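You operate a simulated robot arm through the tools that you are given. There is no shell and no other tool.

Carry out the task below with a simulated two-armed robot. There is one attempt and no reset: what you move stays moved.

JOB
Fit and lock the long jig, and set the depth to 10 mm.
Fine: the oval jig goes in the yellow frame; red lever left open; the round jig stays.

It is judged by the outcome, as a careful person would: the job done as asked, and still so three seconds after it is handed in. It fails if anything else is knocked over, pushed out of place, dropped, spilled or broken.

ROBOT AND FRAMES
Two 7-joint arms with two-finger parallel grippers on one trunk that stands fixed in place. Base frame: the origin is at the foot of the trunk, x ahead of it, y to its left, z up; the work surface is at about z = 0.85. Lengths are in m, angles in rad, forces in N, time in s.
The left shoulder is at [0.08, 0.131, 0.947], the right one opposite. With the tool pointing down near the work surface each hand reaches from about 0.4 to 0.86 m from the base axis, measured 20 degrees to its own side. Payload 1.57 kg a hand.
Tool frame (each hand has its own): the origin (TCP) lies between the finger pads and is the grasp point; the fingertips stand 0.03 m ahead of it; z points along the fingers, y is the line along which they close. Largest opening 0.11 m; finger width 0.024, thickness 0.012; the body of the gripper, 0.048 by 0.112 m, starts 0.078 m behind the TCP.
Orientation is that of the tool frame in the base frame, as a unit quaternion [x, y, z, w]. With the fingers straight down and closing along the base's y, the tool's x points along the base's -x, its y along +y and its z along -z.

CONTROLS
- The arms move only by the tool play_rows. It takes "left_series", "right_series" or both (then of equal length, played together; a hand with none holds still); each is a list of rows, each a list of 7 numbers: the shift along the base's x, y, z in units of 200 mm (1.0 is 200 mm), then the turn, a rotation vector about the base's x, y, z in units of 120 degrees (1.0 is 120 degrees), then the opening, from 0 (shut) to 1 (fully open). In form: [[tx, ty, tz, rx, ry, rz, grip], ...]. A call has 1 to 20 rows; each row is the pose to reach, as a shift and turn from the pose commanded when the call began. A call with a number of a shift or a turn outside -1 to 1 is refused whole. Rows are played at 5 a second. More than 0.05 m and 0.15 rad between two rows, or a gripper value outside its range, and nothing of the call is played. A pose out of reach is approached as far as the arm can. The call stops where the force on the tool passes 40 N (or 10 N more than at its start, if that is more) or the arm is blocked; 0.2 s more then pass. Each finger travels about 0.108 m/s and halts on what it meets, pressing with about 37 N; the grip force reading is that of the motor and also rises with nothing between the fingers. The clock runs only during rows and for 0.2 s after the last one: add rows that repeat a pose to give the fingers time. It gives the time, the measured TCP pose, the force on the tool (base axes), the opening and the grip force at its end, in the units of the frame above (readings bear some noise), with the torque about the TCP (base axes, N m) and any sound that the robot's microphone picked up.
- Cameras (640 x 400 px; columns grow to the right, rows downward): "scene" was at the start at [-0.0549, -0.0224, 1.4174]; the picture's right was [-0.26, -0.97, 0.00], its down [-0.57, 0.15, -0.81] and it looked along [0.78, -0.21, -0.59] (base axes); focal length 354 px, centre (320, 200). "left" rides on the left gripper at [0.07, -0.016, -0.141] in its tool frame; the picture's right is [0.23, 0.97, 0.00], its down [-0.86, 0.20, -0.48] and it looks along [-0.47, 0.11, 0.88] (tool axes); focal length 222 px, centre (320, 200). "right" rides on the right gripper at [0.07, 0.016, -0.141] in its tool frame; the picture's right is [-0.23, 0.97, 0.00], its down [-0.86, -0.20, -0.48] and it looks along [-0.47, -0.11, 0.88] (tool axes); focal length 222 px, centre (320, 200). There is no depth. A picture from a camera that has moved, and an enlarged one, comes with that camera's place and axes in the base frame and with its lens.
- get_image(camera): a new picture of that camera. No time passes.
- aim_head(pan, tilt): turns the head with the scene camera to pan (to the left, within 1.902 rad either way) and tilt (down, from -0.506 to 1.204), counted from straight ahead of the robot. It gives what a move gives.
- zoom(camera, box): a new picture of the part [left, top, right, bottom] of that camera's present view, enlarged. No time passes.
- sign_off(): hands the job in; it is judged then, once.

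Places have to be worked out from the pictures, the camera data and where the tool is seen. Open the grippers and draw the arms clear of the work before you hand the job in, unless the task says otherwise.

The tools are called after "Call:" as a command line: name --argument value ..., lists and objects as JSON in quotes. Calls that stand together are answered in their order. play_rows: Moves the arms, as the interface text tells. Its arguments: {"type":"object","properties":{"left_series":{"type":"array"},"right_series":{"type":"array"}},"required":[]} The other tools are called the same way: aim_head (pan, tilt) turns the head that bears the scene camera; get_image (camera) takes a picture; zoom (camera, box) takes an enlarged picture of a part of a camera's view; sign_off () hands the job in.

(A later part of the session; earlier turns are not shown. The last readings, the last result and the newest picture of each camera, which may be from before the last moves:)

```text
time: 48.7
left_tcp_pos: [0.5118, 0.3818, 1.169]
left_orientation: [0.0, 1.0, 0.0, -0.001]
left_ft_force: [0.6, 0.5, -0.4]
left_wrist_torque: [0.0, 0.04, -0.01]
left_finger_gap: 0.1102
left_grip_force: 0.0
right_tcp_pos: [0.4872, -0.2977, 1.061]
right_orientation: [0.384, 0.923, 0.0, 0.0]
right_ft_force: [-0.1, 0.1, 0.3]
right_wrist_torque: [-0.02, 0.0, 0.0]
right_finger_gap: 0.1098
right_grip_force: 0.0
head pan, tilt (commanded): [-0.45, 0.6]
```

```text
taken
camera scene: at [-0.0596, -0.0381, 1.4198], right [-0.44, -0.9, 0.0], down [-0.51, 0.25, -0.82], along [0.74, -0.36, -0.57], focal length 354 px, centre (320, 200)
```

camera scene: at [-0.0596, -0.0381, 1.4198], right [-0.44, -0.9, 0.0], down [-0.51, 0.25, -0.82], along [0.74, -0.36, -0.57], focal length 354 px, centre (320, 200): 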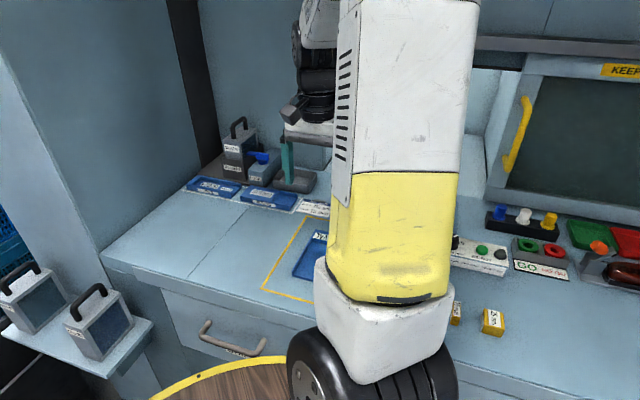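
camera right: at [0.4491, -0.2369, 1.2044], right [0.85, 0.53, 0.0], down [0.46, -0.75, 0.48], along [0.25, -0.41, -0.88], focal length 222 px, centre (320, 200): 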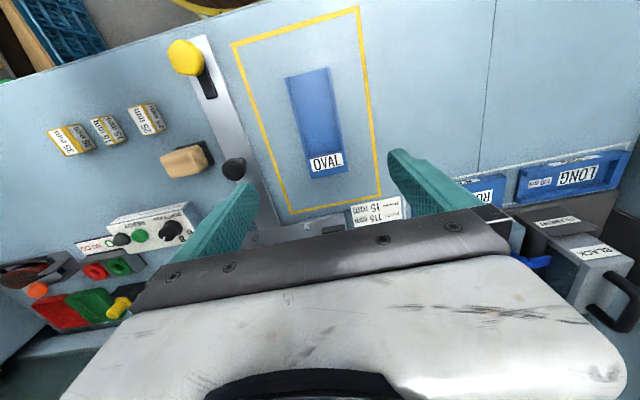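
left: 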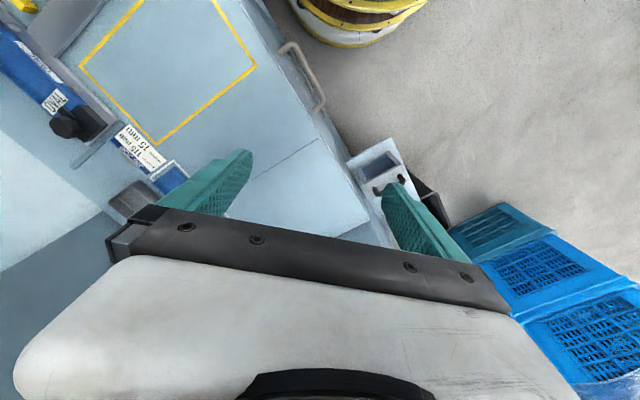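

The oval jig lies fully inside the yellow frame. From this pose the right camera also sees the long jig, so I enlarge that to locate it.

Call:
zoom --camera "right" --box '[490, 130, 640, 240]'

Call:
zoom --camera "scene" --box '[170, 130, 320, 230]'

```text
3.64 times, centred on (565, 185) of right
camera zoom: at [0.4491, -0.2369, 1.2044], right [0.85, 0.53, 0.0], down [0.46, -0.75, 0.48], along [0.25, -0.41, -0.88], focal length 808 px, centre (-571, 254)
```

zoom: 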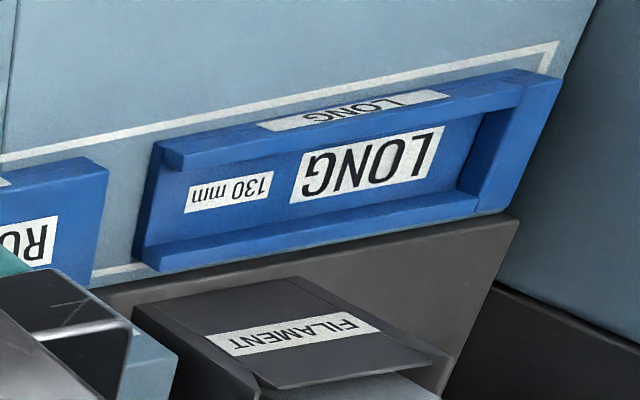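

```text
4.00 times, centred on (245, 180) of scene
camera zoom: at [-0.0596, -0.0381, 1.4198], right [-0.44, -0.9, 0.0], down [-0.51, 0.25, -0.82], along [0.74, -0.36, -0.57], focal length 1416 px, centre (620, 280)
```

zoom: 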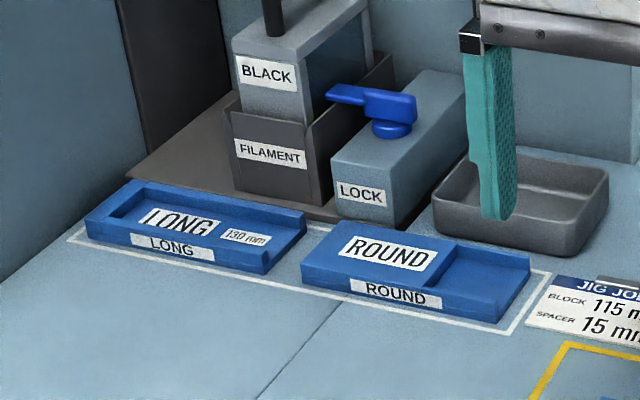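

The long jig measures about 150 x 60 mm with its centre near (0.882, -0.145), only some 16 mm in front of the filament holder and at the edge of reach. So my plan is to pinch its front wall near the close end, draw it toward me on the open bench, and then regrasp it across its width. First I turn the hand to +45° and come nearer.

Call:
play_rows --right_series '[[0.06, 0.06, 0, 0, 0, 0.0625, 1], [0.12, 0.12, 0, 0, 0, 0.125, 1], [0.18, 0.18, 0, 0, 0, 0.1875, 1], [0.24, 0.25, 0, 0, 0, 0.25, 1], [0.3, 0.32, 0, 0, 0, 0.3125, 0.8], [0.36, 0.4, 0, 0, 0, 0.375, 0.6], [0.42, 0.47, 0, 0, 0, 0.4375, 0.4], [0.48, 0.54, 0, 0, 0, 0.5, 0.3], [0.54, 0.61, 0, 0, 0, 0.5625, 0.3], [0.6, 0.68, 0, 0, 0, 0.625, 0.3], [0.68, 0.74, 0, 0, 0, 0.6875, 0.3], [0.765, 0.79, 0, 0, 0, 0.75, 0.3]]'

Call:
get_image --camera "right"

Call:
get_image --camera "scene"

```text
time: 51.3
left_tcp_pos: [0.5115, 0.3832, 1.1685]
left_orientation: [0.0, 1.0, -0.001, 0.0]
left_ft_force: [-0.6, 0.7, -0.4]
left_wrist_torque: [0.03, -0.01, 0.0]
left_finger_gap: 0.1098
left_grip_force: 0.0
right_tcp_pos: [0.6406, -0.1388, 1.062]
right_orientation: [-0.381, 0.924, 0.0, 0.0]
right_ft_force: [0.2, 0.2, -0.4]
right_wrist_torque: [-0.02, 0.01, -0.01]
right_finger_gap: 0.0328
right_grip_force: 0.0
head pan, tilt (commanded): [-0.45, 0.6]
```

```text
taken
camera right: at [0.5801, -0.1765, 1.2037], right [-0.53, 0.85, 0.0], down [0.75, 0.46, 0.48], along [0.41, 0.25, -0.88], focal length 222 px, centre (320, 200)
```

right: 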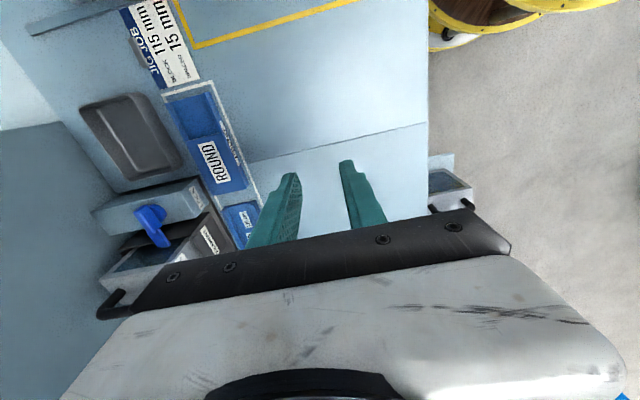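

```text
taken
camera scene: at [-0.06, -0.0381, 1.4198], right [-0.44, -0.9, 0.0], down [-0.51, 0.25, -0.83], along [0.74, -0.36, -0.56], focal length 354 px, centre (320, 200)
```

scene: 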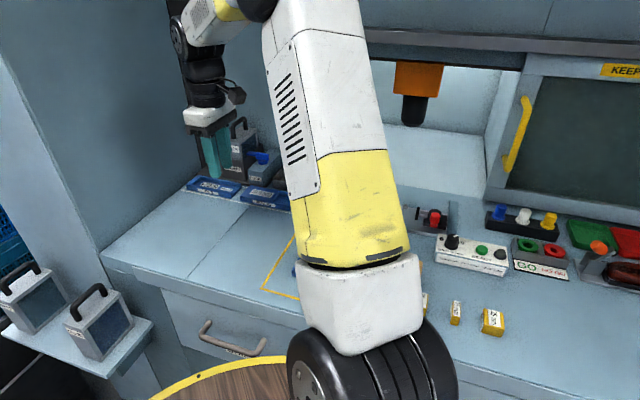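

The head camera has a clear view of the hand and the long jig. I descend in the free area in front of the jigs to z≈0.93.

Call:
play_rows --right_series '[[0.1, 0.02, -0.15, 0, 0, 0, 0.3], [0.2, 0.05, -0.3, 0, 0, 0, 0.3], [0.3, 0.08, -0.45, 0, 0, 0, 0.3], [0.4, 0.1, -0.6, 0, 0, 0, 0.3], [0.45, 0.1, -0.66, 0, 0, 0, 0.3], [0.55, 0.05, -0.66, 0, 0, 0, 0.3], [0.65, 0, -0.66, 0, 0, 0, 0.3]]'

Call:
get_image --camera "right"

Call:
zoom --camera "scene" --box '[150, 100, 320, 230]'

```text
time: 52.9
left_tcp_pos: [0.5106, 0.3824, 1.1685]
left_orientation: [0.0, 1.0, 0.0, 0.0]
left_ft_force: [-0.2, 0.7, -0.1]
left_wrist_torque: [0.0, 0.02, 0.01]
left_finger_gap: 0.11
left_grip_force: 0.0
right_tcp_pos: [0.7698, -0.1382, 0.9295]
right_orientation: [-0.38, 0.925, 0.0, 0.0]
right_ft_force: [0.1, -0.2, 1.0]
right_wrist_torque: [0.0, -0.07, 0.04]
right_finger_gap: 0.0332
right_grip_force: 0.0
head pan, tilt (commanded): [-0.45, 0.6]
```

```text
taken
camera right: at [0.7078, -0.1763, 1.0715], right [-0.53, 0.85, 0.0], down [0.75, 0.46, 0.48], along [0.41, 0.25, -0.88], focal length 222 px, centre (320, 200)
```

right: 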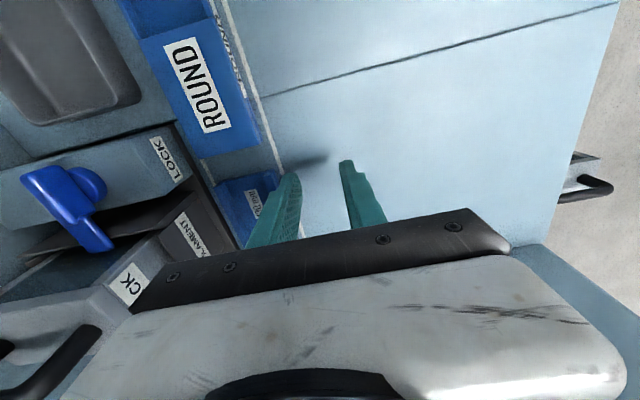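

```text
3.08 times, centred on (235, 165) of scene
camera zoom: at [-0.06, -0.0379, 1.4198], right [-0.44, -0.9, 0.0], down [-0.51, 0.25, -0.83], along [0.74, -0.36, -0.56], focal length 1090 px, centre (582, 308)
```

zoom: 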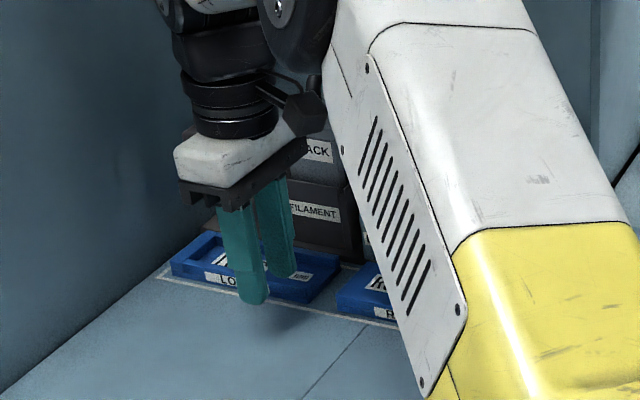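

The pose is reached without trouble. I move outward to above the long jig's front wall near its close end, at about (0.822, -0.168), still at z=0.93.

Call:
play_rows --right_series '[[0.1, -0.06, 0, 0, 0, 0, 0.3], [0.18, -0.1, 0, 0, 0, 0, 0.3], [0.259, -0.15, 0, 0, 0, 0, 0.3], [0.259, -0.15, 0, 0, 0, 0, 0.3]]'

Call:
get_image --camera "right"

Call:
zoom --camera "right" --box '[240, 120, 400, 230]'

Call:
zoom --camera "scene" --box '[150, 100, 320, 230]'

```text
time: 53.9
left_tcp_pos: [0.5114, 0.3831, 1.1681]
left_orientation: [0.0, 1.0, 0.0, 0.0]
left_ft_force: [-0.3, -0.6, -0.6]
left_wrist_torque: [-0.06, -0.01, -0.02]
left_finger_gap: 0.1099
left_grip_force: 0.1
right_tcp_pos: [0.8192, -0.167, 0.9277]
right_orientation: [-0.382, 0.924, 0.0, -0.001]
right_ft_force: [-0.6, 0.6, -0.3]
right_wrist_torque: [0.02, -0.02, -0.03]
right_finger_gap: 0.0329
right_grip_force: 0.1
head pan, tilt (commanded): [-0.45, 0.6]
```

```text
taken
camera right: at [0.7589, -0.2057, 1.0711], right [-0.53, 0.85, 0.0], down [0.75, 0.46, 0.48], along [0.41, 0.25, -0.88], focal length 222 px, centre (320, 200)
```

right: 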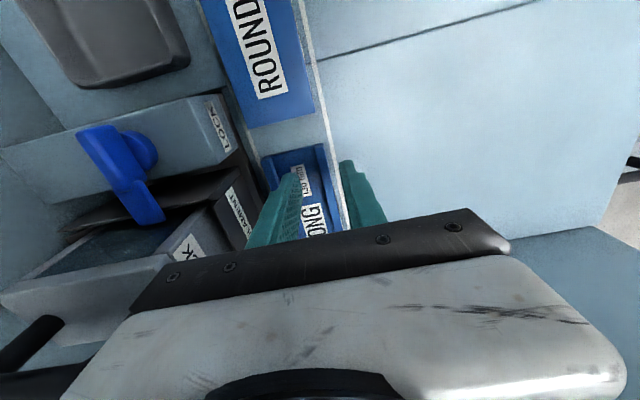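

```text
3.64 times, centred on (320, 175) of right
camera zoom: at [0.7589, -0.2057, 1.0711], right [-0.53, 0.85, 0.0], down [0.75, 0.46, 0.48], along [0.41, 0.25, -0.88], focal length 808 px, centre (320, 291)
```

zoom: 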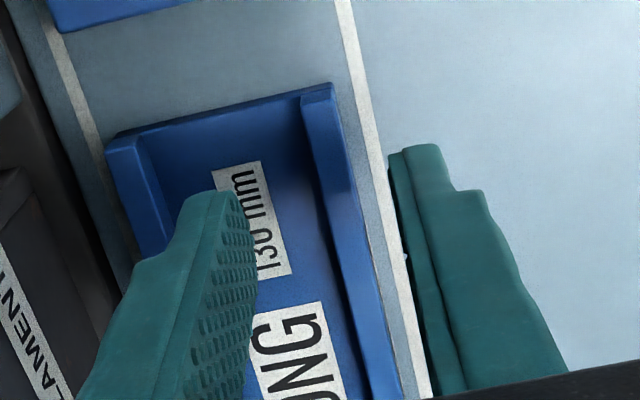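

```text
3.08 times, centred on (235, 165) of scene
camera zoom: at [-0.0598, -0.038, 1.4198], right [-0.44, -0.9, 0.0], down [-0.51, 0.25, -0.82], along [0.74, -0.36, -0.57], focal length 1090 px, centre (582, 308)
```

zoom: 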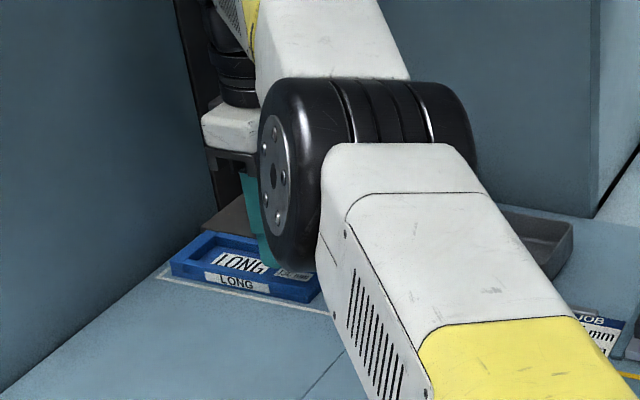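

The front wall lies between the fingers, about 2 mm off centre, and the inner finger is over the pocket. I correct that and descend slowly beside the wall.

Call:
play_rows --right_series '[[-0.007, 0.007, -0.06, 0, 0, 0, 0.3], [-0.007, 0.007, -0.12, 0, 0, 0, 0.3], [-0.007, 0.007, -0.155, 0, 0, 0, 0.3], [-0.007, 0.007, -0.17, 0, 0, 0, 0.3], [-0.007, 0.007, -0.18, 0, 0, 0, 0.3], [-0.007, 0.007, -0.18, 0, 0, 0, 0.3]]'

Call:
zoom --camera "right" --box '[240, 120, 400, 230]'

```text
time: 55.3
left_tcp_pos: [0.5107, 0.3836, 1.168]
left_orientation: [0.0, 1.0, 0.0, 0.0]
left_ft_force: [0.0, -0.8, -0.6]
left_wrist_torque: [0.0, 0.02, 0.0]
left_finger_gap: 0.1102
left_grip_force: 0.0
right_tcp_pos: [0.819, -0.1685, 0.8907]
right_orientation: [-0.382, 0.924, 0.0, 0.0]
right_ft_force: [-0.6, 0.5, -0.6]
right_wrist_torque: [0.02, -0.01, 0.0]
right_finger_gap: 0.0331
right_grip_force: 0.2
head pan, tilt (commanded): [-0.45, 0.6]
```

```text
3.64 times, centred on (320, 175) of right
camera zoom: at [0.7585, -0.206, 1.0345], right [-0.53, 0.85, 0.0], down [0.75, 0.46, 0.48], along [0.41, 0.25, -0.88], focal length 808 px, centre (320, 291)
```

zoom: 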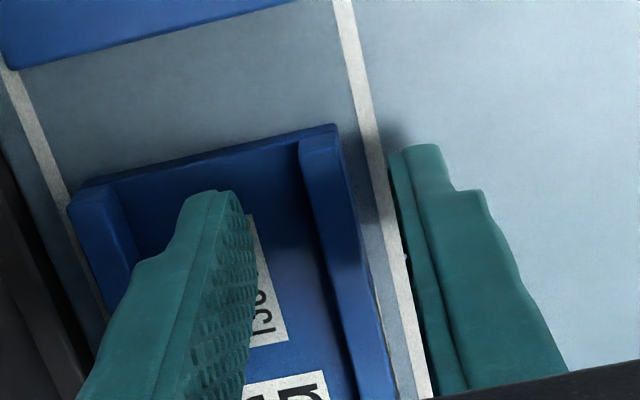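

No contact yet, and the wall sits 3 mm toward the outer finger. I correct that, lower 1.5 mm and close on the wall.

Call:
play_rows --right_series '[[-0.009, 0.009, -0.004, 0, 0, 0, 0.3], [-0.009, 0.009, -0.0075, 0, 0, 0, 0.25], [-0.009, 0.009, -0.0075, 0, 0, 0, 0.1], [-0.009, 0.009, -0.0075, 0, 0, 0, 0.0], [-0.009, 0.009, -0.0075, 0, 0, 0, 0.0], [-0.009, 0.009, -0.0075, 0, 0, 0, 0.0]]'

Call:
zoom --camera "right" --box '[240, 120, 400, 230]'

```text
time: 56.7
left_tcp_pos: [0.5107, 0.382, 1.1691]
left_orientation: [0.0, 1.0, -0.001, 0.0]
left_ft_force: [-0.8, 0.5, 0.1]
left_wrist_torque: [0.0, -0.02, -0.02]
left_finger_gap: 0.1101
left_grip_force: 0.1
right_tcp_pos: [0.8175, -0.1659, 0.8903]
right_orientation: [-0.381, 0.925, 0.0, 0.0]
right_ft_force: [-0.8, 1.0, 0.6]
right_wrist_torque: [-0.08, 0.02, 0.08]
right_finger_gap: 0.0084
right_grip_force: 27.0
head pan, tilt (commanded): [-0.45, 0.6]
```

```text
3.64 times, centred on (320, 175) of right
camera zoom: at [0.7562, -0.2041, 1.0335], right [-0.53, 0.85, 0.0], down [0.75, 0.46, 0.48], along [0.41, 0.25, -0.88], focal length 808 px, centre (320, 291)
```

zoom: 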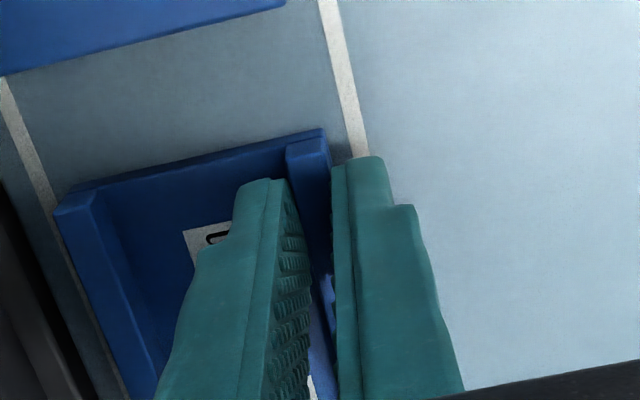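

The wall is pinched at 8.4 mm. I draw the jig straight toward me (across the bench, away from the holder) in small steps.

Call:
play_rows --right_series '[[-0.03, 0.03, 0, 0, 0, 0, 0], [-0.08, 0.08, 0, 0, 0, 0, 0], [-0.14, 0.14, 0, 0, 0, 0, 0], [-0.2, 0.2, 0, 0, 0, 0, 0], [-0.26, 0.26, 0, 0, 0, 0, 0], [-0.32, 0.32, 0, 0, 0, 0, 0], [-0.38, 0.38, 0, 0, 0, 0, 0], [-0.42, 0.42, 0, 0, 0, 0, 0]]'

Call:
get_image --camera "right"

Call:
get_image --camera "scene"

```text
time: 58.5
left_tcp_pos: [0.5118, 0.383, 1.169]
left_orientation: [0.0, 1.0, 0.0, 0.0]
left_ft_force: [-1.1, 0.4, -0.5]
left_wrist_torque: [0.0, -0.02, -0.03]
left_finger_gap: 0.1099
left_grip_force: 0.0
right_tcp_pos: [0.7341, -0.082, 0.8916]
right_orientation: [-0.382, 0.924, 0.0, 0.0]
right_ft_force: [-1.1, -0.7, 1.2]
right_wrist_torque: [0.03, -0.03, 0.08]
right_finger_gap: 0.0084
right_grip_force: 27.8
head pan, tilt (commanded): [-0.45, 0.6]
```

```text
taken
camera right: at [0.6722, -0.1196, 1.0341], right [-0.53, 0.85, 0.0], down [0.75, 0.46, 0.48], along [0.41, 0.25, -0.88], focal length 222 px, centre (320, 200)
```

right: 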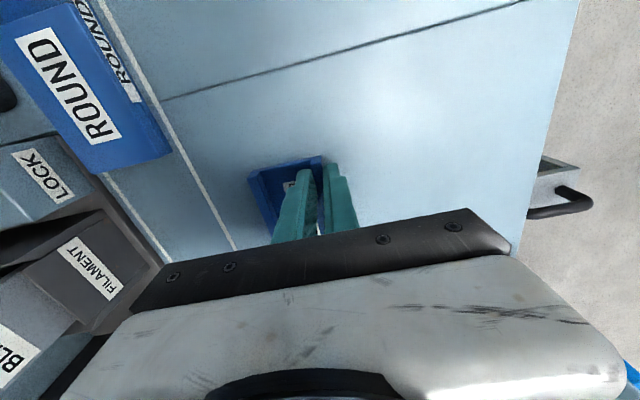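

```text
taken
camera scene: at [-0.0598, -0.0381, 1.4198], right [-0.44, -0.9, 0.0], down [-0.51, 0.25, -0.82], along [0.74, -0.36, -0.57], focal length 354 px, centre (320, 200)
```

scene: 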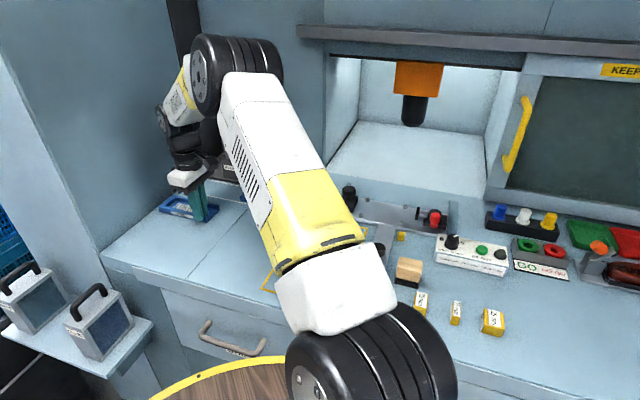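

The jig came out cleanly, about 120 mm clear of the holder, without disturbing the round jig. I release the wall, rise and look down at the jig.

Call:
play_rows --right_series '[[0, 0, 0, 0, 0, 0, 0.15], [0, 0, 0, 0, 0, 0, 0.28], [0, 0, 0, 0, 0, 0, 0.28], [0, 0, 0.05, 0, 0, 0, 0.28], [0, 0, 0.15, 0, 0, 0, 0.28], [0, 0, 0.25, 0, 0, 0, 0.5], [0.1, 0.03, 0.3, 0, 0, 0, 0.8], [0.2, 0.06, 0.3, 0, 0, 0, 0.8], [0.29, 0.088, 0.3, 0, 0, 0, 0.8]]'

Call:
get_image --camera "right"

Call:
zoom --camera "right" --box '[220, 100, 420, 230]'

Call:
zoom --camera "scene" --box '[130, 130, 290, 240]'

```text
time: 60.5
left_tcp_pos: [0.5114, 0.3809, 1.1689]
left_orientation: [-0.001, 1.0, 0.0, 0.0]
left_ft_force: [0.3, 0.1, -0.5]
left_wrist_torque: [0.03, -0.01, 0.0]
left_finger_gap: 0.1101
left_grip_force: 0.1
right_tcp_pos: [0.7915, -0.0649, 0.9512]
right_orientation: [-0.381, 0.925, 0.0, 0.001]
right_ft_force: [-0.5, 0.9, 1.0]
right_wrist_torque: [0.05, -0.06, 0.0]
right_finger_gap: 0.0884
right_grip_force: 0.1
head pan, tilt (commanded): [-0.45, 0.6]
```

```text
taken
camera right: at [0.73, -0.1027, 1.0939], right [-0.53, 0.85, 0.0], down [0.75, 0.46, 0.48], along [0.41, 0.25, -0.88], focal length 222 px, centre (320, 200)
```

right: 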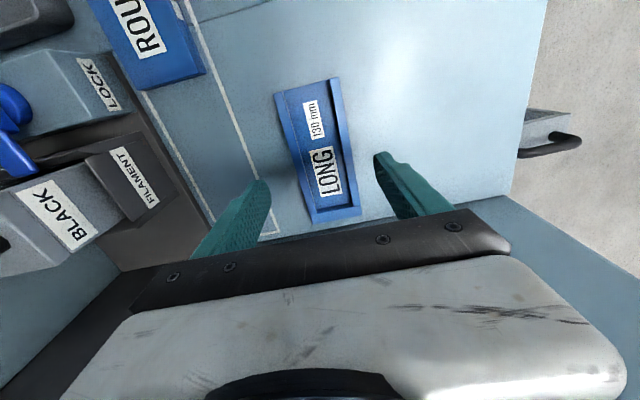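

```text
3.08 times, centred on (320, 165) of right
camera zoom: at [0.73, -0.1027, 1.0939], right [-0.53, 0.85, 0.0], down [0.75, 0.46, 0.48], along [0.41, 0.25, -0.88], focal length 684 px, centre (320, 308)
```

zoom: 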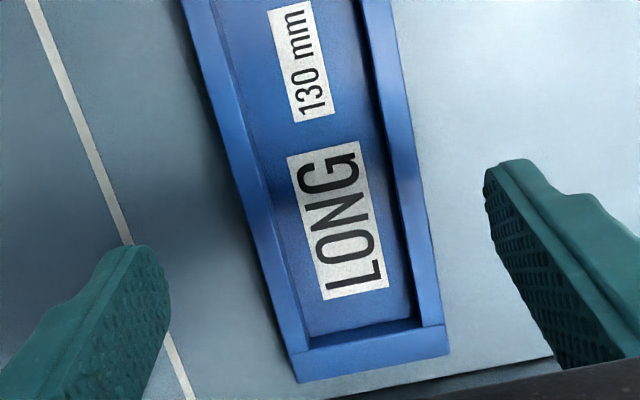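

```text
3.64 times, centred on (210, 185) of scene
camera zoom: at [-0.06, -0.0381, 1.4198], right [-0.44, -0.9, 0.0], down [-0.51, 0.25, -0.83], along [0.74, -0.36, -0.56], focal length 1288 px, centre (720, 254)
```

zoom: 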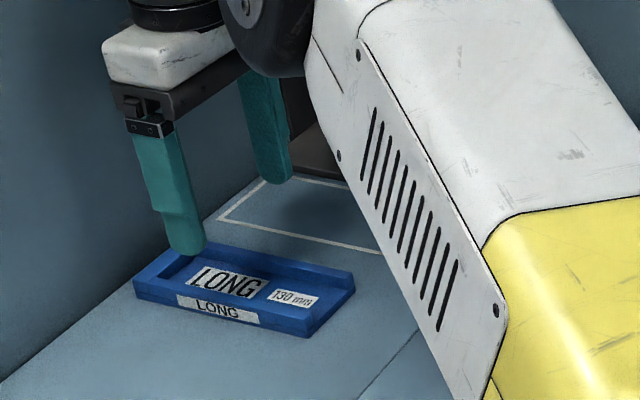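

The jig is 2.7 mm off toward the near finger; its centre is at about u=0.521 along the bench. I correct this and descend beside it, down to z≈0.884 (tips about 4-5 mm above the bench).

Call:
play_rows --right_series '[[0.0045, 0.0235, -0.1, 0, 0, 0, 0.75], [0.0045, 0.0235, -0.18, 0, 0, 0, 0.73], [0.0045, 0.0235, -0.25, 0, 0, 0, 0.72], [0.0045, 0.0235, -0.3, 0, 0, 0, 0.72], [0.0045, 0.0235, -0.335, 0, 0, 0, 0.72], [0.0045, 0.0235, -0.335, 0, 0, 0, 0.72]]'

Call:
zoom --camera "right" --box '[220, 100, 420, 230]'

```text
time: 61.9
left_tcp_pos: [0.512, 0.3813, 1.1685]
left_orientation: [0.0, 1.0, 0.0, 0.0]
left_ft_force: [0.3, 0.1, -0.3]
left_wrist_torque: [0.0, -0.03, 0.02]
left_finger_gap: 0.1101
left_grip_force: 0.1
right_tcp_pos: [0.7927, -0.0598, 0.8832]
right_orientation: [-0.381, 0.924, 0.0, 0.0]
right_ft_force: [-0.2, 0.0, 0.3]
right_wrist_torque: [0.02, -0.03, 0.03]
right_finger_gap: 0.0791
right_grip_force: 0.1
head pan, tilt (commanded): [-0.45, 0.6]
```

```text
3.08 times, centred on (320, 165) of right
camera zoom: at [0.7318, -0.0977, 1.0266], right [-0.53, 0.85, 0.0], down [0.75, 0.46, 0.48], along [0.41, 0.25, -0.88], focal length 684 px, centre (320, 308)
```

zoom: 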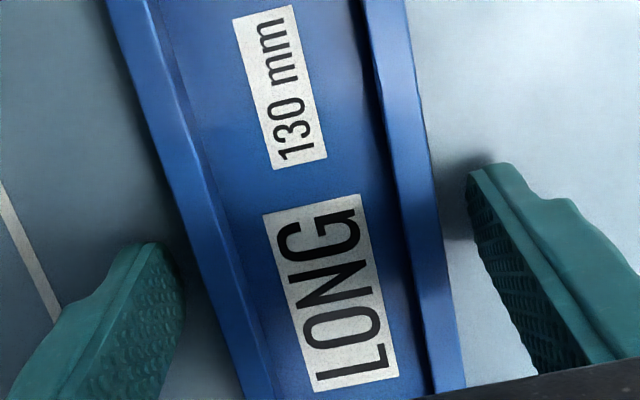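

The fingers straddle the jig with room on both sides. I close on it.

Call:
play_rows --right_series '[[0, 0, 0, 0, 0, 0, 0.6], [0, 0, 0, 0, 0, 0, 0.4], [0, 0, 0, 0, 0, 0, 0.2], [0, 0, 0, 0, 0, 0, 0.1], [0, 0, 0, 0, 0, 0, 0.1]]'

Call:
zoom --camera "right" --box '[220, 80, 420, 240]'

```text
time: 63.1
left_tcp_pos: [0.5114, 0.3824, 1.1688]
left_orientation: [0.001, 1.0, 0.0, 0.0]
left_ft_force: [0.7, 0.3, -0.1]
left_wrist_torque: [0.0, -0.01, 0.03]
left_finger_gap: 0.11
left_grip_force: 0.0
right_tcp_pos: [0.7938, -0.0591, 0.8828]
right_orientation: [-0.381, 0.925, 0.0, 0.0]
right_ft_force: [-0.1, -0.7, 0.5]
right_wrist_torque: [0.04, -0.07, 0.02]
right_finger_gap: 0.0614
right_grip_force: 36.8
head pan, tilt (commanded): [-0.45, 0.6]
```

```text
2.50 times, centred on (320, 160) of right
camera zoom: at [0.7318, -0.0976, 1.0266], right [-0.53, 0.85, 0.0], down [0.75, 0.46, 0.48], along [0.41, 0.25, -0.88], focal length 555 px, centre (320, 300)
```

zoom: 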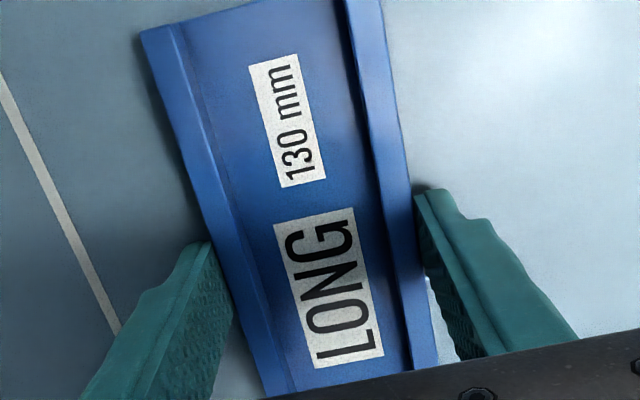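

The long jig is held at 61.4 mm, its centre about 2 mm beyond the grasp point along the bench. I lift it straight up a little and check.

Call:
play_rows --right_series '[[0, 0, 0.02, 0, 0, 0, 0.1], [0, 0, 0.06, 0, 0, 0, 0.1], [0, 0, 0.12, 0, 0, 0, 0.1], [0, 0, 0.2, 0, 0, 0, 0.1], [0, 0, 0.25, 0, 0, 0, 0.1]]'

Call:
get_image --camera "right"

Call:
get_image --camera "scene"

```text
time: 64.3
left_tcp_pos: [0.5124, 0.3818, 1.1691]
left_orientation: [0.001, 1.0, 0.0, 0.0]
left_ft_force: [0.2, 0.1, 0.2]
left_wrist_torque: [0.0, 0.0, 0.0]
left_finger_gap: 0.1099
left_grip_force: 0.1
right_tcp_pos: [0.7925, -0.0601, 0.9363]
right_orientation: [-0.381, 0.925, 0.0, 0.0]
right_ft_force: [0.7, -0.1, -3.0]
right_wrist_torque: [0.04, 0.02, -0.02]
right_finger_gap: 0.0616
right_grip_force: 37.9
head pan, tilt (commanded): [-0.45, 0.6]
```

```text
taken
camera right: at [0.7319, -0.0975, 1.0776], right [-0.53, 0.85, 0.0], down [0.75, 0.46, 0.48], along [0.41, 0.25, -0.88], focal length 222 px, centre (320, 200)
```

right: 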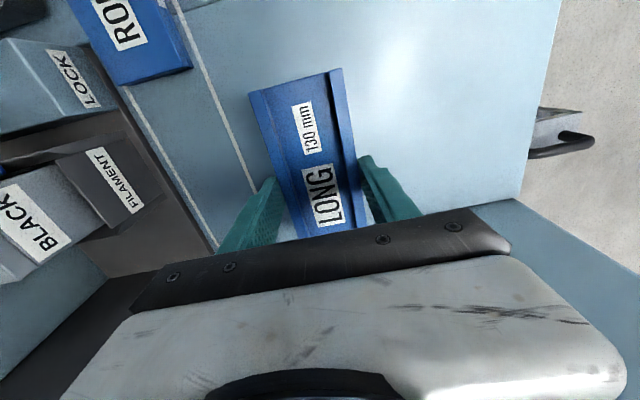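

```text
taken
camera scene: at [-0.0596, -0.038, 1.4199], right [-0.44, -0.9, 0.0], down [-0.51, 0.25, -0.82], along [0.74, -0.36, -0.57], focal length 354 px, centre (320, 200)
```

scene: 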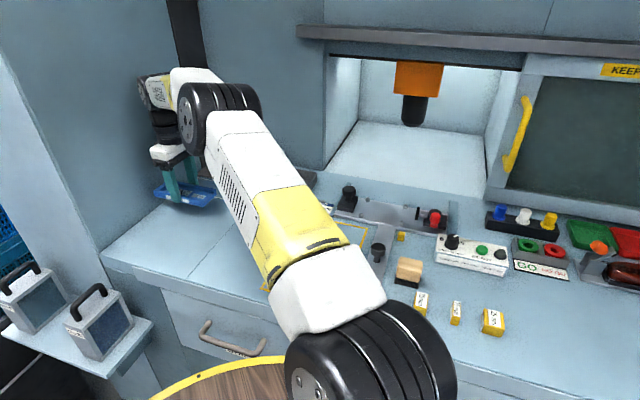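

The jig is up and level. The head camera now sees the empty fixture; I enlarge it to check nothing was left behind and to place the pins.

Call:
zoom --camera "scene" --box '[325, 170, 465, 260]'

Call:
play_rows --right_series '[[-0.15, -0.1, 0.05, 0, 0, 0, 0.1], [-0.3, -0.22, 0.15, 0, 0, 0, 0.1], [-0.42, -0.36, 0.25, 0, 0, 0, 0.1], [-0.54, -0.52, 0.33, 0, 0, 0, 0.1], [-0.62, -0.7, 0.35, 0, 0, 0, 0.1], [-0.7, -0.88, 0.35, 0, 0, 0, 0.1], [-0.75, -1.0, 0.35, 0, 0, 0, 0.1]]'

Call:
get_image --camera "right"

```text
4.44 times, centred on (395, 215) of scene
camera zoom: at [-0.0596, -0.038, 1.4199], right [-0.44, -0.9, 0.0], down [-0.51, 0.25, -0.82], along [0.74, -0.36, -0.57], focal length 1574 px, centre (-13, 133)
```

zoom: 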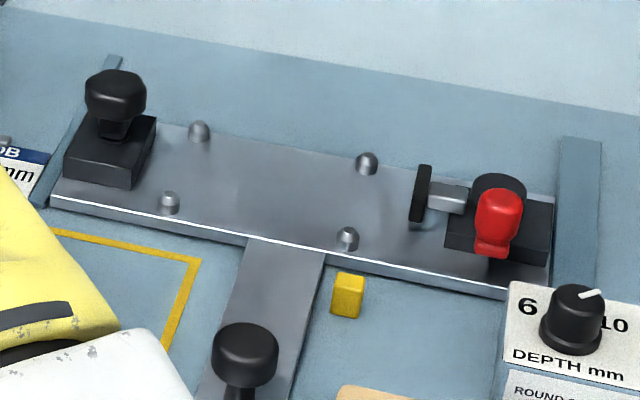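

```text
time: 65.9
left_tcp_pos: [0.5111, 0.383, 1.1681]
left_orientation: [0.0, 1.0, -0.001, 0.0]
left_ft_force: [0.4, -0.4, -0.7]
left_wrist_torque: [-0.03, 0.03, -0.01]
left_finger_gap: 0.1101
left_grip_force: 0.1
right_tcp_pos: [0.6427, -0.2611, 1.0044]
right_orientation: [-0.381, 0.925, 0.0, 0.0]
right_ft_force: [-0.3, 0.3, -2.9]
right_wrist_torque: [-0.04, 0.04, -0.01]
right_finger_gap: 0.062
right_grip_force: 36.7
head pan, tilt (commanded): [-0.45, 0.6]
```

```text
taken
camera right: at [0.5815, -0.299, 1.1464], right [-0.53, 0.85, 0.0], down [0.75, 0.46, 0.48], along [0.41, 0.25, -0.88], focal length 222 px, centre (320, 200)
```

right: 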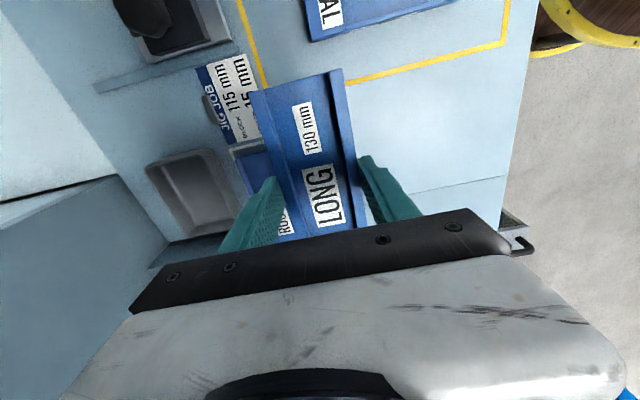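

The fixture is empty and clean: pins at w≈0.714 and 0.790 across (about 65 mm between them for the 61.4 mm jig), centred near u≈0.020 along. I carry the jig over and stop above the fixture.

Call:
play_rows --right_series '[[-0.06, -0.16, 0, 0, 0, 0, 0.1], [-0.12, -0.32, 0, 0, 0, 0, 0.1], [-0.18, -0.48, 0, 0, 0, 0, 0.1], [-0.24, -0.64, 0, 0, 0, 0, 0.1], [-0.3, -0.8, 0, 0, 0, 0, 0.1], [-0.36, -0.96, 0, 0, 0, 0, 0.1]]'

Call:
play_rows --right_series '[[-0.06, -0.15, 0, 0, 0, 0, 0.1], [-0.12, -0.3, 0, 0, 0, 0, 0.1], [-0.127, -0.335, 0, 0, 0, 0, 0.1], [-0.127, -0.335, -0.1, 0, 0, 0, 0.1], [-0.127, -0.335, -0.2, 0, 0, 0, 0.1], [-0.127, -0.335, -0.2, 0, 0, 0, 0.1]]'

Call:
get_image --camera "right"

Call:
zoom --camera "right" --box '[220, 60, 420, 240]'

Call:
zoom --camera "scene" --box '[325, 150, 485, 260]'

```text
time: 67.3
left_tcp_pos: [0.5112, 0.3823, 1.1689]
left_orientation: [0.0, 1.0, -0.001, 0.0]
left_ft_force: [0.2, -0.5, -0.9]
left_wrist_torque: [-0.01, -0.01, 0.02]
left_finger_gap: 0.1098
left_grip_force: 0.0
right_tcp_pos: [0.5711, -0.4512, 1.0037]
right_orientation: [-0.382, 0.924, 0.0, 0.001]
right_ft_force: [0.7, 0.0, -2.5]
right_wrist_torque: [-0.04, 0.01, 0.01]
right_finger_gap: 0.0613
right_grip_force: 37.0
head pan, tilt (commanded): [-0.45, 0.6]
```

```text
time: 68.7
left_tcp_pos: [0.5116, 0.3813, 1.1683]
left_orientation: [-0.001, 1.0, 0.0, 0.0]
left_ft_force: [0.6, -0.9, -0.1]
left_wrist_torque: [-0.03, -0.01, 0.01]
left_finger_gap: 0.1101
left_grip_force: 0.1
right_tcp_pos: [0.5454, -0.5177, 0.9618]
right_orientation: [-0.382, 0.924, 0.0, -0.001]
right_ft_force: [0.1, 0.0, -2.3]
right_wrist_torque: [-0.02, 0.0, -0.05]
right_finger_gap: 0.0617
right_grip_force: 36.9
head pan, tilt (commanded): [-0.45, 0.6]
```

```text
taken
camera right: at [0.4844, -0.5554, 1.106], right [-0.53, 0.85, 0.0], down [0.75, 0.46, 0.48], along [0.41, 0.25, -0.88], focal length 222 px, centre (320, 200)
```

right: 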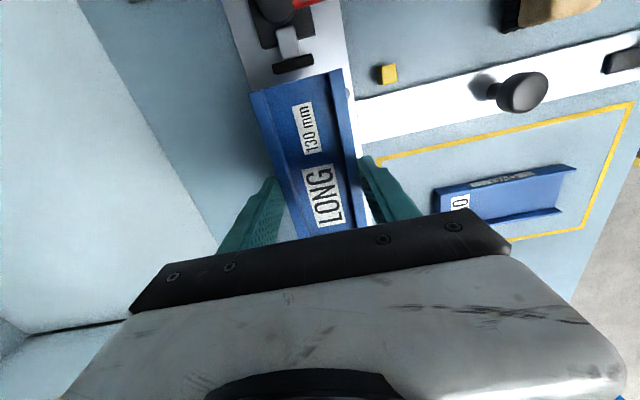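

```text
2.22 times, centred on (320, 150) of right
camera zoom: at [0.4844, -0.5554, 1.106], right [-0.53, 0.85, 0.0], down [0.75, 0.46, 0.48], along [0.41, 0.25, -0.88], focal length 494 px, centre (320, 311)
```

zoom: 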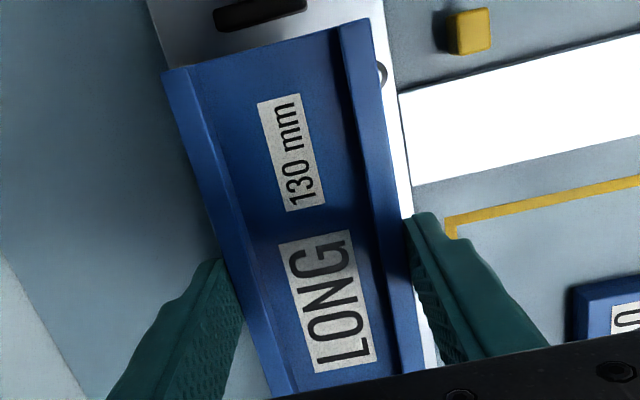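

```text
3.64 times, centred on (405, 205) of scene
camera zoom: at [-0.0598, -0.0382, 1.4198], right [-0.44, -0.9, 0.0], down [-0.51, 0.25, -0.82], along [0.74, -0.36, -0.57], focal length 1288 px, centre (11, 182)
```

zoom: 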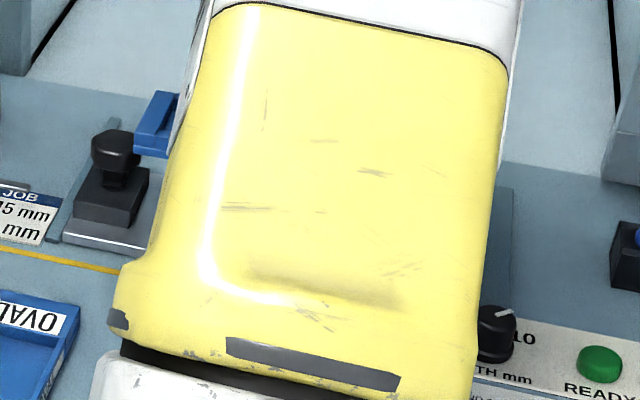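

By my bookkeeping the jig would sit at u≈0.020 and about 1.3 mm too near in w. I correct that, keep 1-2 mm more distance from the lock knob, and lower to just above the pins for a visual check.

Call:
play_rows --right_series '[[-0.001, -0.01, -0.05, 0, 0, 0, 0.1], [-0.001, -0.01, -0.1, 0, 0, 0, 0.1], [-0.001, -0.01, -0.16, 0, 0, 0, 0.1], [-0.001, -0.01, -0.21, 0, 0, 0, 0.1], [-0.001, -0.01, -0.225, 0, 0, 0, 0.1], [-0.001, -0.01, -0.225, 0, 0, 0, 0.1]]'

Call:
get_image --camera "right"

Call:
zoom --camera "right" --box '[220, 60, 420, 240]'

Call:
zoom --camera "scene" --box '[325, 150, 485, 260]'

```text
time: 70.1
left_tcp_pos: [0.5119, 0.3823, 1.1681]
left_orientation: [0.0, 1.0, 0.0, 0.001]
left_ft_force: [-0.2, 0.3, 0.3]
left_wrist_torque: [0.0, 0.01, -0.02]
left_finger_gap: 0.1098
left_grip_force: 0.0
right_tcp_pos: [0.5435, -0.5214, 0.9196]
right_orientation: [-0.382, 0.924, 0.0, 0.0]
right_ft_force: [0.3, 0.5, -2.6]
right_wrist_torque: [0.0, 0.0, 0.02]
right_finger_gap: 0.0617
right_grip_force: 36.9
head pan, tilt (commanded): [-0.45, 0.6]
```

```text
taken
camera right: at [0.4831, -0.5587, 1.0611], right [-0.53, 0.85, 0.0], down [0.75, 0.46, 0.48], along [0.41, 0.25, -0.88], focal length 222 px, centre (320, 200)
```

right: 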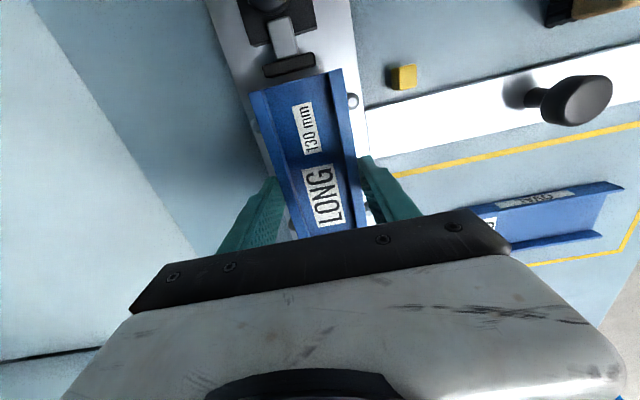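

```text
2.22 times, centred on (320, 150) of right
camera zoom: at [0.4831, -0.5587, 1.0611], right [-0.53, 0.85, 0.0], down [0.75, 0.46, 0.48], along [0.41, 0.25, -0.88], focal length 494 px, centre (320, 311)
```

zoom: 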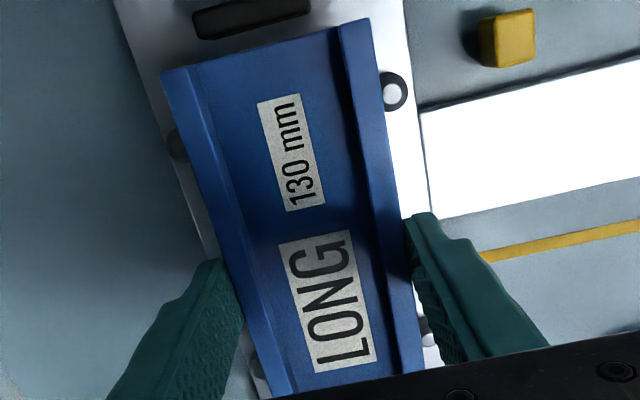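

```text
3.64 times, centred on (405, 205) of scene
camera zoom: at [-0.0598, -0.0382, 1.4198], right [-0.44, -0.9, 0.0], down [-0.51, 0.25, -0.82], along [0.74, -0.36, -0.57], focal length 1288 px, centre (11, 182)
```

zoom: 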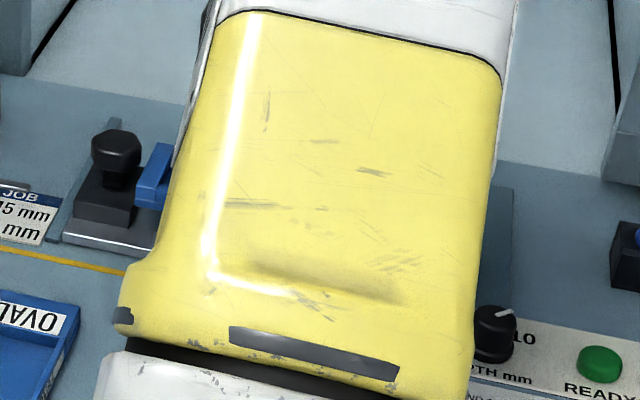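

I enlarge the view of the pins on both sides of the held jig to compare the clearances left and right.

Call:
zoom --camera "right" --box '[230, 85, 310, 145]'

Call:
zoom --camera "right" --box '[310, 75, 390, 135]'

Call:
zoom --camera "right" --box '[265, 190, 385, 250]'

```text
6.67 times, centred on (270, 115) of right
camera zoom: at [0.4831, -0.5587, 1.0611], right [-0.53, 0.85, 0.0], down [0.75, 0.46, 0.48], along [0.41, 0.25, -0.88], focal length 1481 px, centre (653, 767)
```

zoom: 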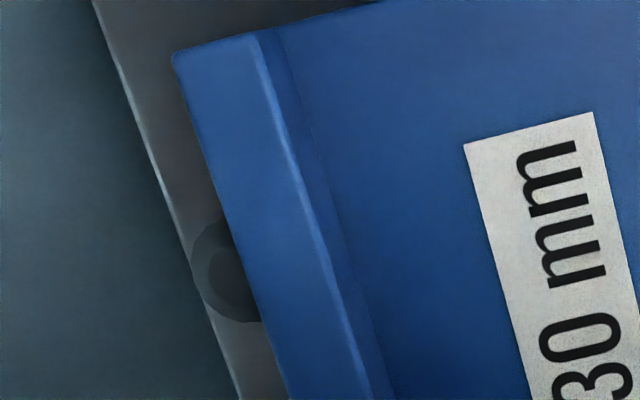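

```text
6.67 times, centred on (350, 105) of right
camera zoom: at [0.4831, -0.5587, 1.0611], right [-0.53, 0.85, 0.0], down [0.75, 0.46, 0.48], along [0.41, 0.25, -0.88], focal length 1481 px, centre (120, 833)
```

zoom: 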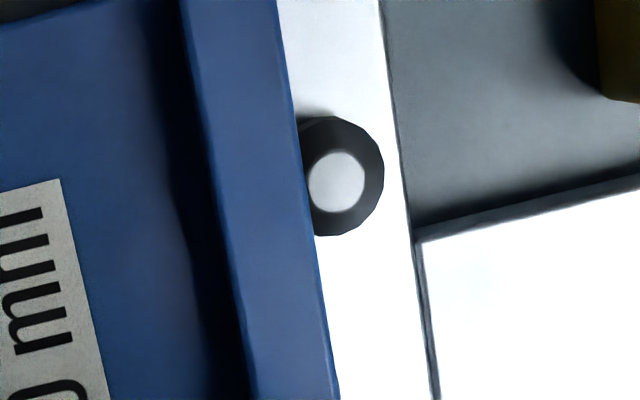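

```text
5.33 times, centred on (325, 220) of right
camera zoom: at [0.4831, -0.5587, 1.0611], right [-0.53, 0.85, 0.0], down [0.75, 0.46, 0.48], along [0.41, 0.25, -0.88], focal length 1185 px, centre (293, 93)
```

zoom: 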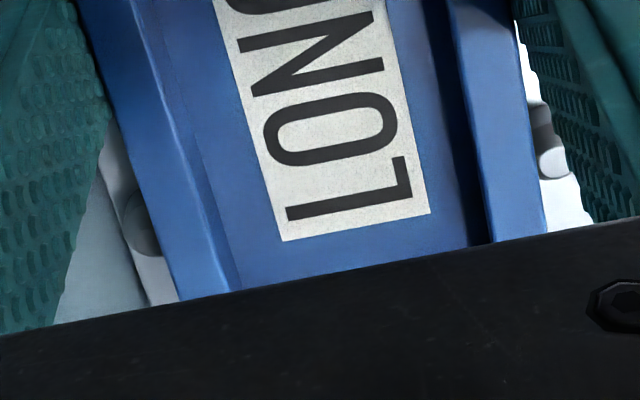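

The jig sits about 1.7 mm too near the front pins. I shift it 1.6 mm across and lower it into the pins in small steps, checking the force.

Call:
play_rows --right_series '[[0.0057, -0.0057, -0.02, 0, 0, 0, 0.1], [0.0057, -0.0057, -0.04, 0, 0, 0, 0.1], [0.0057, -0.0057, -0.055, 0, 0, 0, 0.1], [0.0057, -0.0057, -0.07, 0, 0, 0, 0.1], [0.0057, -0.0057, -0.08, 0, 0, 0, 0.1]]'

Call:
zoom --camera "right" --box '[220, 60, 420, 240]'

```text
time: 71.3
left_tcp_pos: [0.5111, 0.3822, 1.1677]
left_orientation: [0.0, 1.0, 0.0, 0.0]
left_ft_force: [-0.9, 0.8, 0.0]
left_wrist_torque: [-0.04, 0.01, 0.02]
left_finger_gap: 0.1098
left_grip_force: 0.2
right_tcp_pos: [0.5463, -0.5223, 0.9022]
right_orientation: [-0.38, 0.925, 0.0, 0.0]
right_ft_force: [-0.4, -0.8, -3.1]
right_wrist_torque: [0.01, 0.02, 0.02]
right_finger_gap: 0.0616
right_grip_force: 37.3
head pan, tilt (commanded): [-0.45, 0.6]
```

```text
2.22 times, centred on (320, 150) of right
camera zoom: at [0.4852, -0.56, 1.0449], right [-0.53, 0.85, 0.0], down [0.75, 0.46, 0.48], along [0.41, 0.25, -0.88], focal length 494 px, centre (320, 311)
```

zoom: 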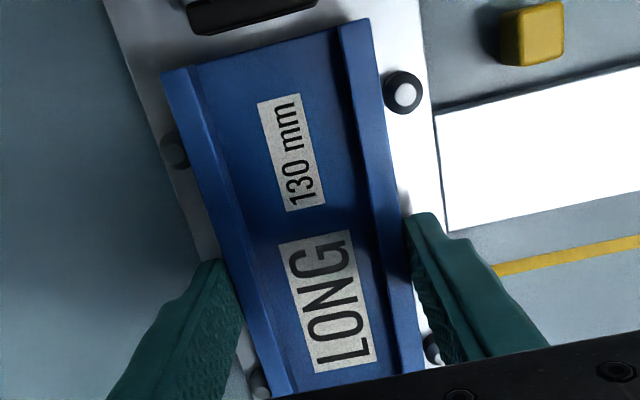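

Still free at z=0.902, and the jig is now between the pins. I continue down to seat it.

Call:
play_rows --right_series '[[0, 0, -0.0075, 0, 0, 0, 0.1], [0, 0, -0.015, 0, 0, 0, 0.1], [0, 0, -0.0225, 0, 0, 0, 0.1], [0, 0, -0.03, 0, 0, 0, 0.1]]'

```text
time: 72.3
left_tcp_pos: [0.5111, 0.3815, 1.1684]
left_orientation: [-0.001, 1.0, 0.0, 0.001]
left_ft_force: [0.7, 0.3, 0.6]
left_wrist_torque: [-0.01, -0.03, 0.0]
left_finger_gap: 0.1098
left_grip_force: 0.1
right_tcp_pos: [0.5461, -0.5224, 0.8976]
right_orientation: [-0.381, 0.925, 0.0, 0.0]
right_ft_force: [0.5, -0.6, -2.6]
right_wrist_torque: [-0.03, 0.01, 0.03]
right_finger_gap: 0.0617
right_grip_force: 37.2
head pan, tilt (commanded): [-0.45, 0.6]
```

No contact yet at 0.898. I go on in 1 mm steps.

Call:
play_rows --right_series '[[0, 0, -0.005, 0, 0, 0, 0.1], [0, 0, -0.01, 0, 0, 0, 0.1], [0, 0, -0.014, 0, 0, 0, 0.1]]'

```text
time: 73.1
left_tcp_pos: [0.5125, 0.382, 1.1688]
left_orientation: [0.0, 1.0, 0.0, 0.0]
left_ft_force: [-0.5, 0.0, 0.6]
left_wrist_torque: [0.01, 0.02, 0.0]
left_finger_gap: 0.11
left_grip_force: 0.0
right_tcp_pos: [0.5469, -0.5228, 0.8952]
right_orientation: [-0.381, 0.925, -0.001, 0.001]
right_ft_force: [-2.0, -0.2, 6.8]
right_wrist_torque: [0.42, 0.09, 0.15]
right_finger_gap: 0.0615
right_grip_force: 37.3
head pan, tilt (commanded): [-0.45, 0.6]
```

Seated: contact at z=0.895 exactly where the plate should be. I ease slightly, open the fingers a little and rise straight up.

Call:
play_rows --right_series '[[0, 0, -0.002, 0, 0, 0, 0.1], [0, 0, 0, 0, 0, 0, 0.56], [0, 0, 0, 0, 0, 0, 0.66], [0, 0, 0, 0, 0, 0, 0.66], [0, 0, 0.05, 0, 0, 0, 0.66], [0, 0, 0.15, 0, 0, 0, 0.66], [0, 0, 0.3, 0, 0, 0, 0.7], [0, 0, 0.5, 0, 0, 0, 0.8], [0, 0, 0.65, 0, 0, 0, 1]]'

Call:
get_image --camera "right"

Call:
zoom --camera "right" --box '[230, 40, 410, 230]'

```text
time: 75.1
left_tcp_pos: [0.5113, 0.382, 1.1695]
left_orientation: [0.0, 1.0, 0.001, -0.001]
left_ft_force: [0.4, -0.6, -0.3]
left_wrist_torque: [0.01, -0.02, 0.01]
left_finger_gap: 0.1099
left_grip_force: 0.1
right_tcp_pos: [0.5463, -0.5225, 1.0255]
right_orientation: [-0.381, 0.924, 0.0, -0.001]
right_ft_force: [0.4, -0.2, 0.2]
right_wrist_torque: [0.02, 0.0, 0.01]
right_finger_gap: 0.1101
right_grip_force: 0.0
head pan, tilt (commanded): [-0.45, 0.6]
```

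```text
taken
camera right: at [0.4855, -0.5599, 1.1675], right [-0.53, 0.85, 0.0], down [0.75, 0.46, 0.48], along [0.41, 0.25, -0.88], focal length 222 px, centre (320, 200)
```

right: 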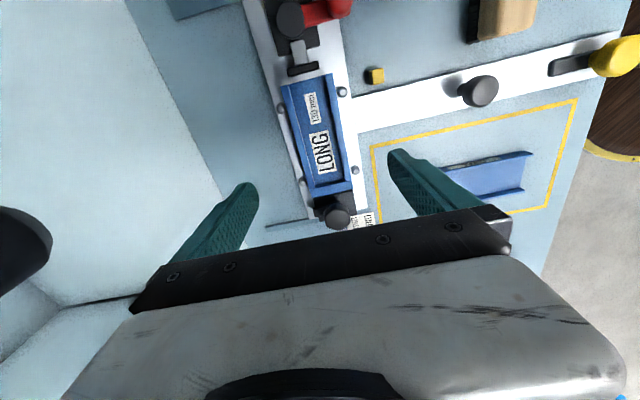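

```text
2.11 times, centred on (320, 135) of right
camera zoom: at [0.4855, -0.5599, 1.1675], right [-0.53, 0.85, 0.0], down [0.75, 0.46, 0.48], along [0.41, 0.25, -0.88], focal length 468 px, centre (320, 337)
```

zoom: 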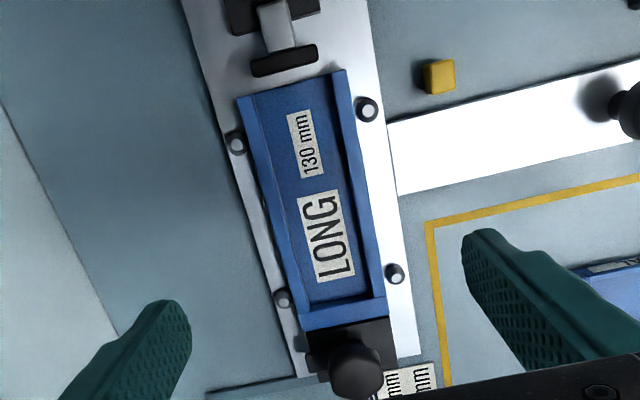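

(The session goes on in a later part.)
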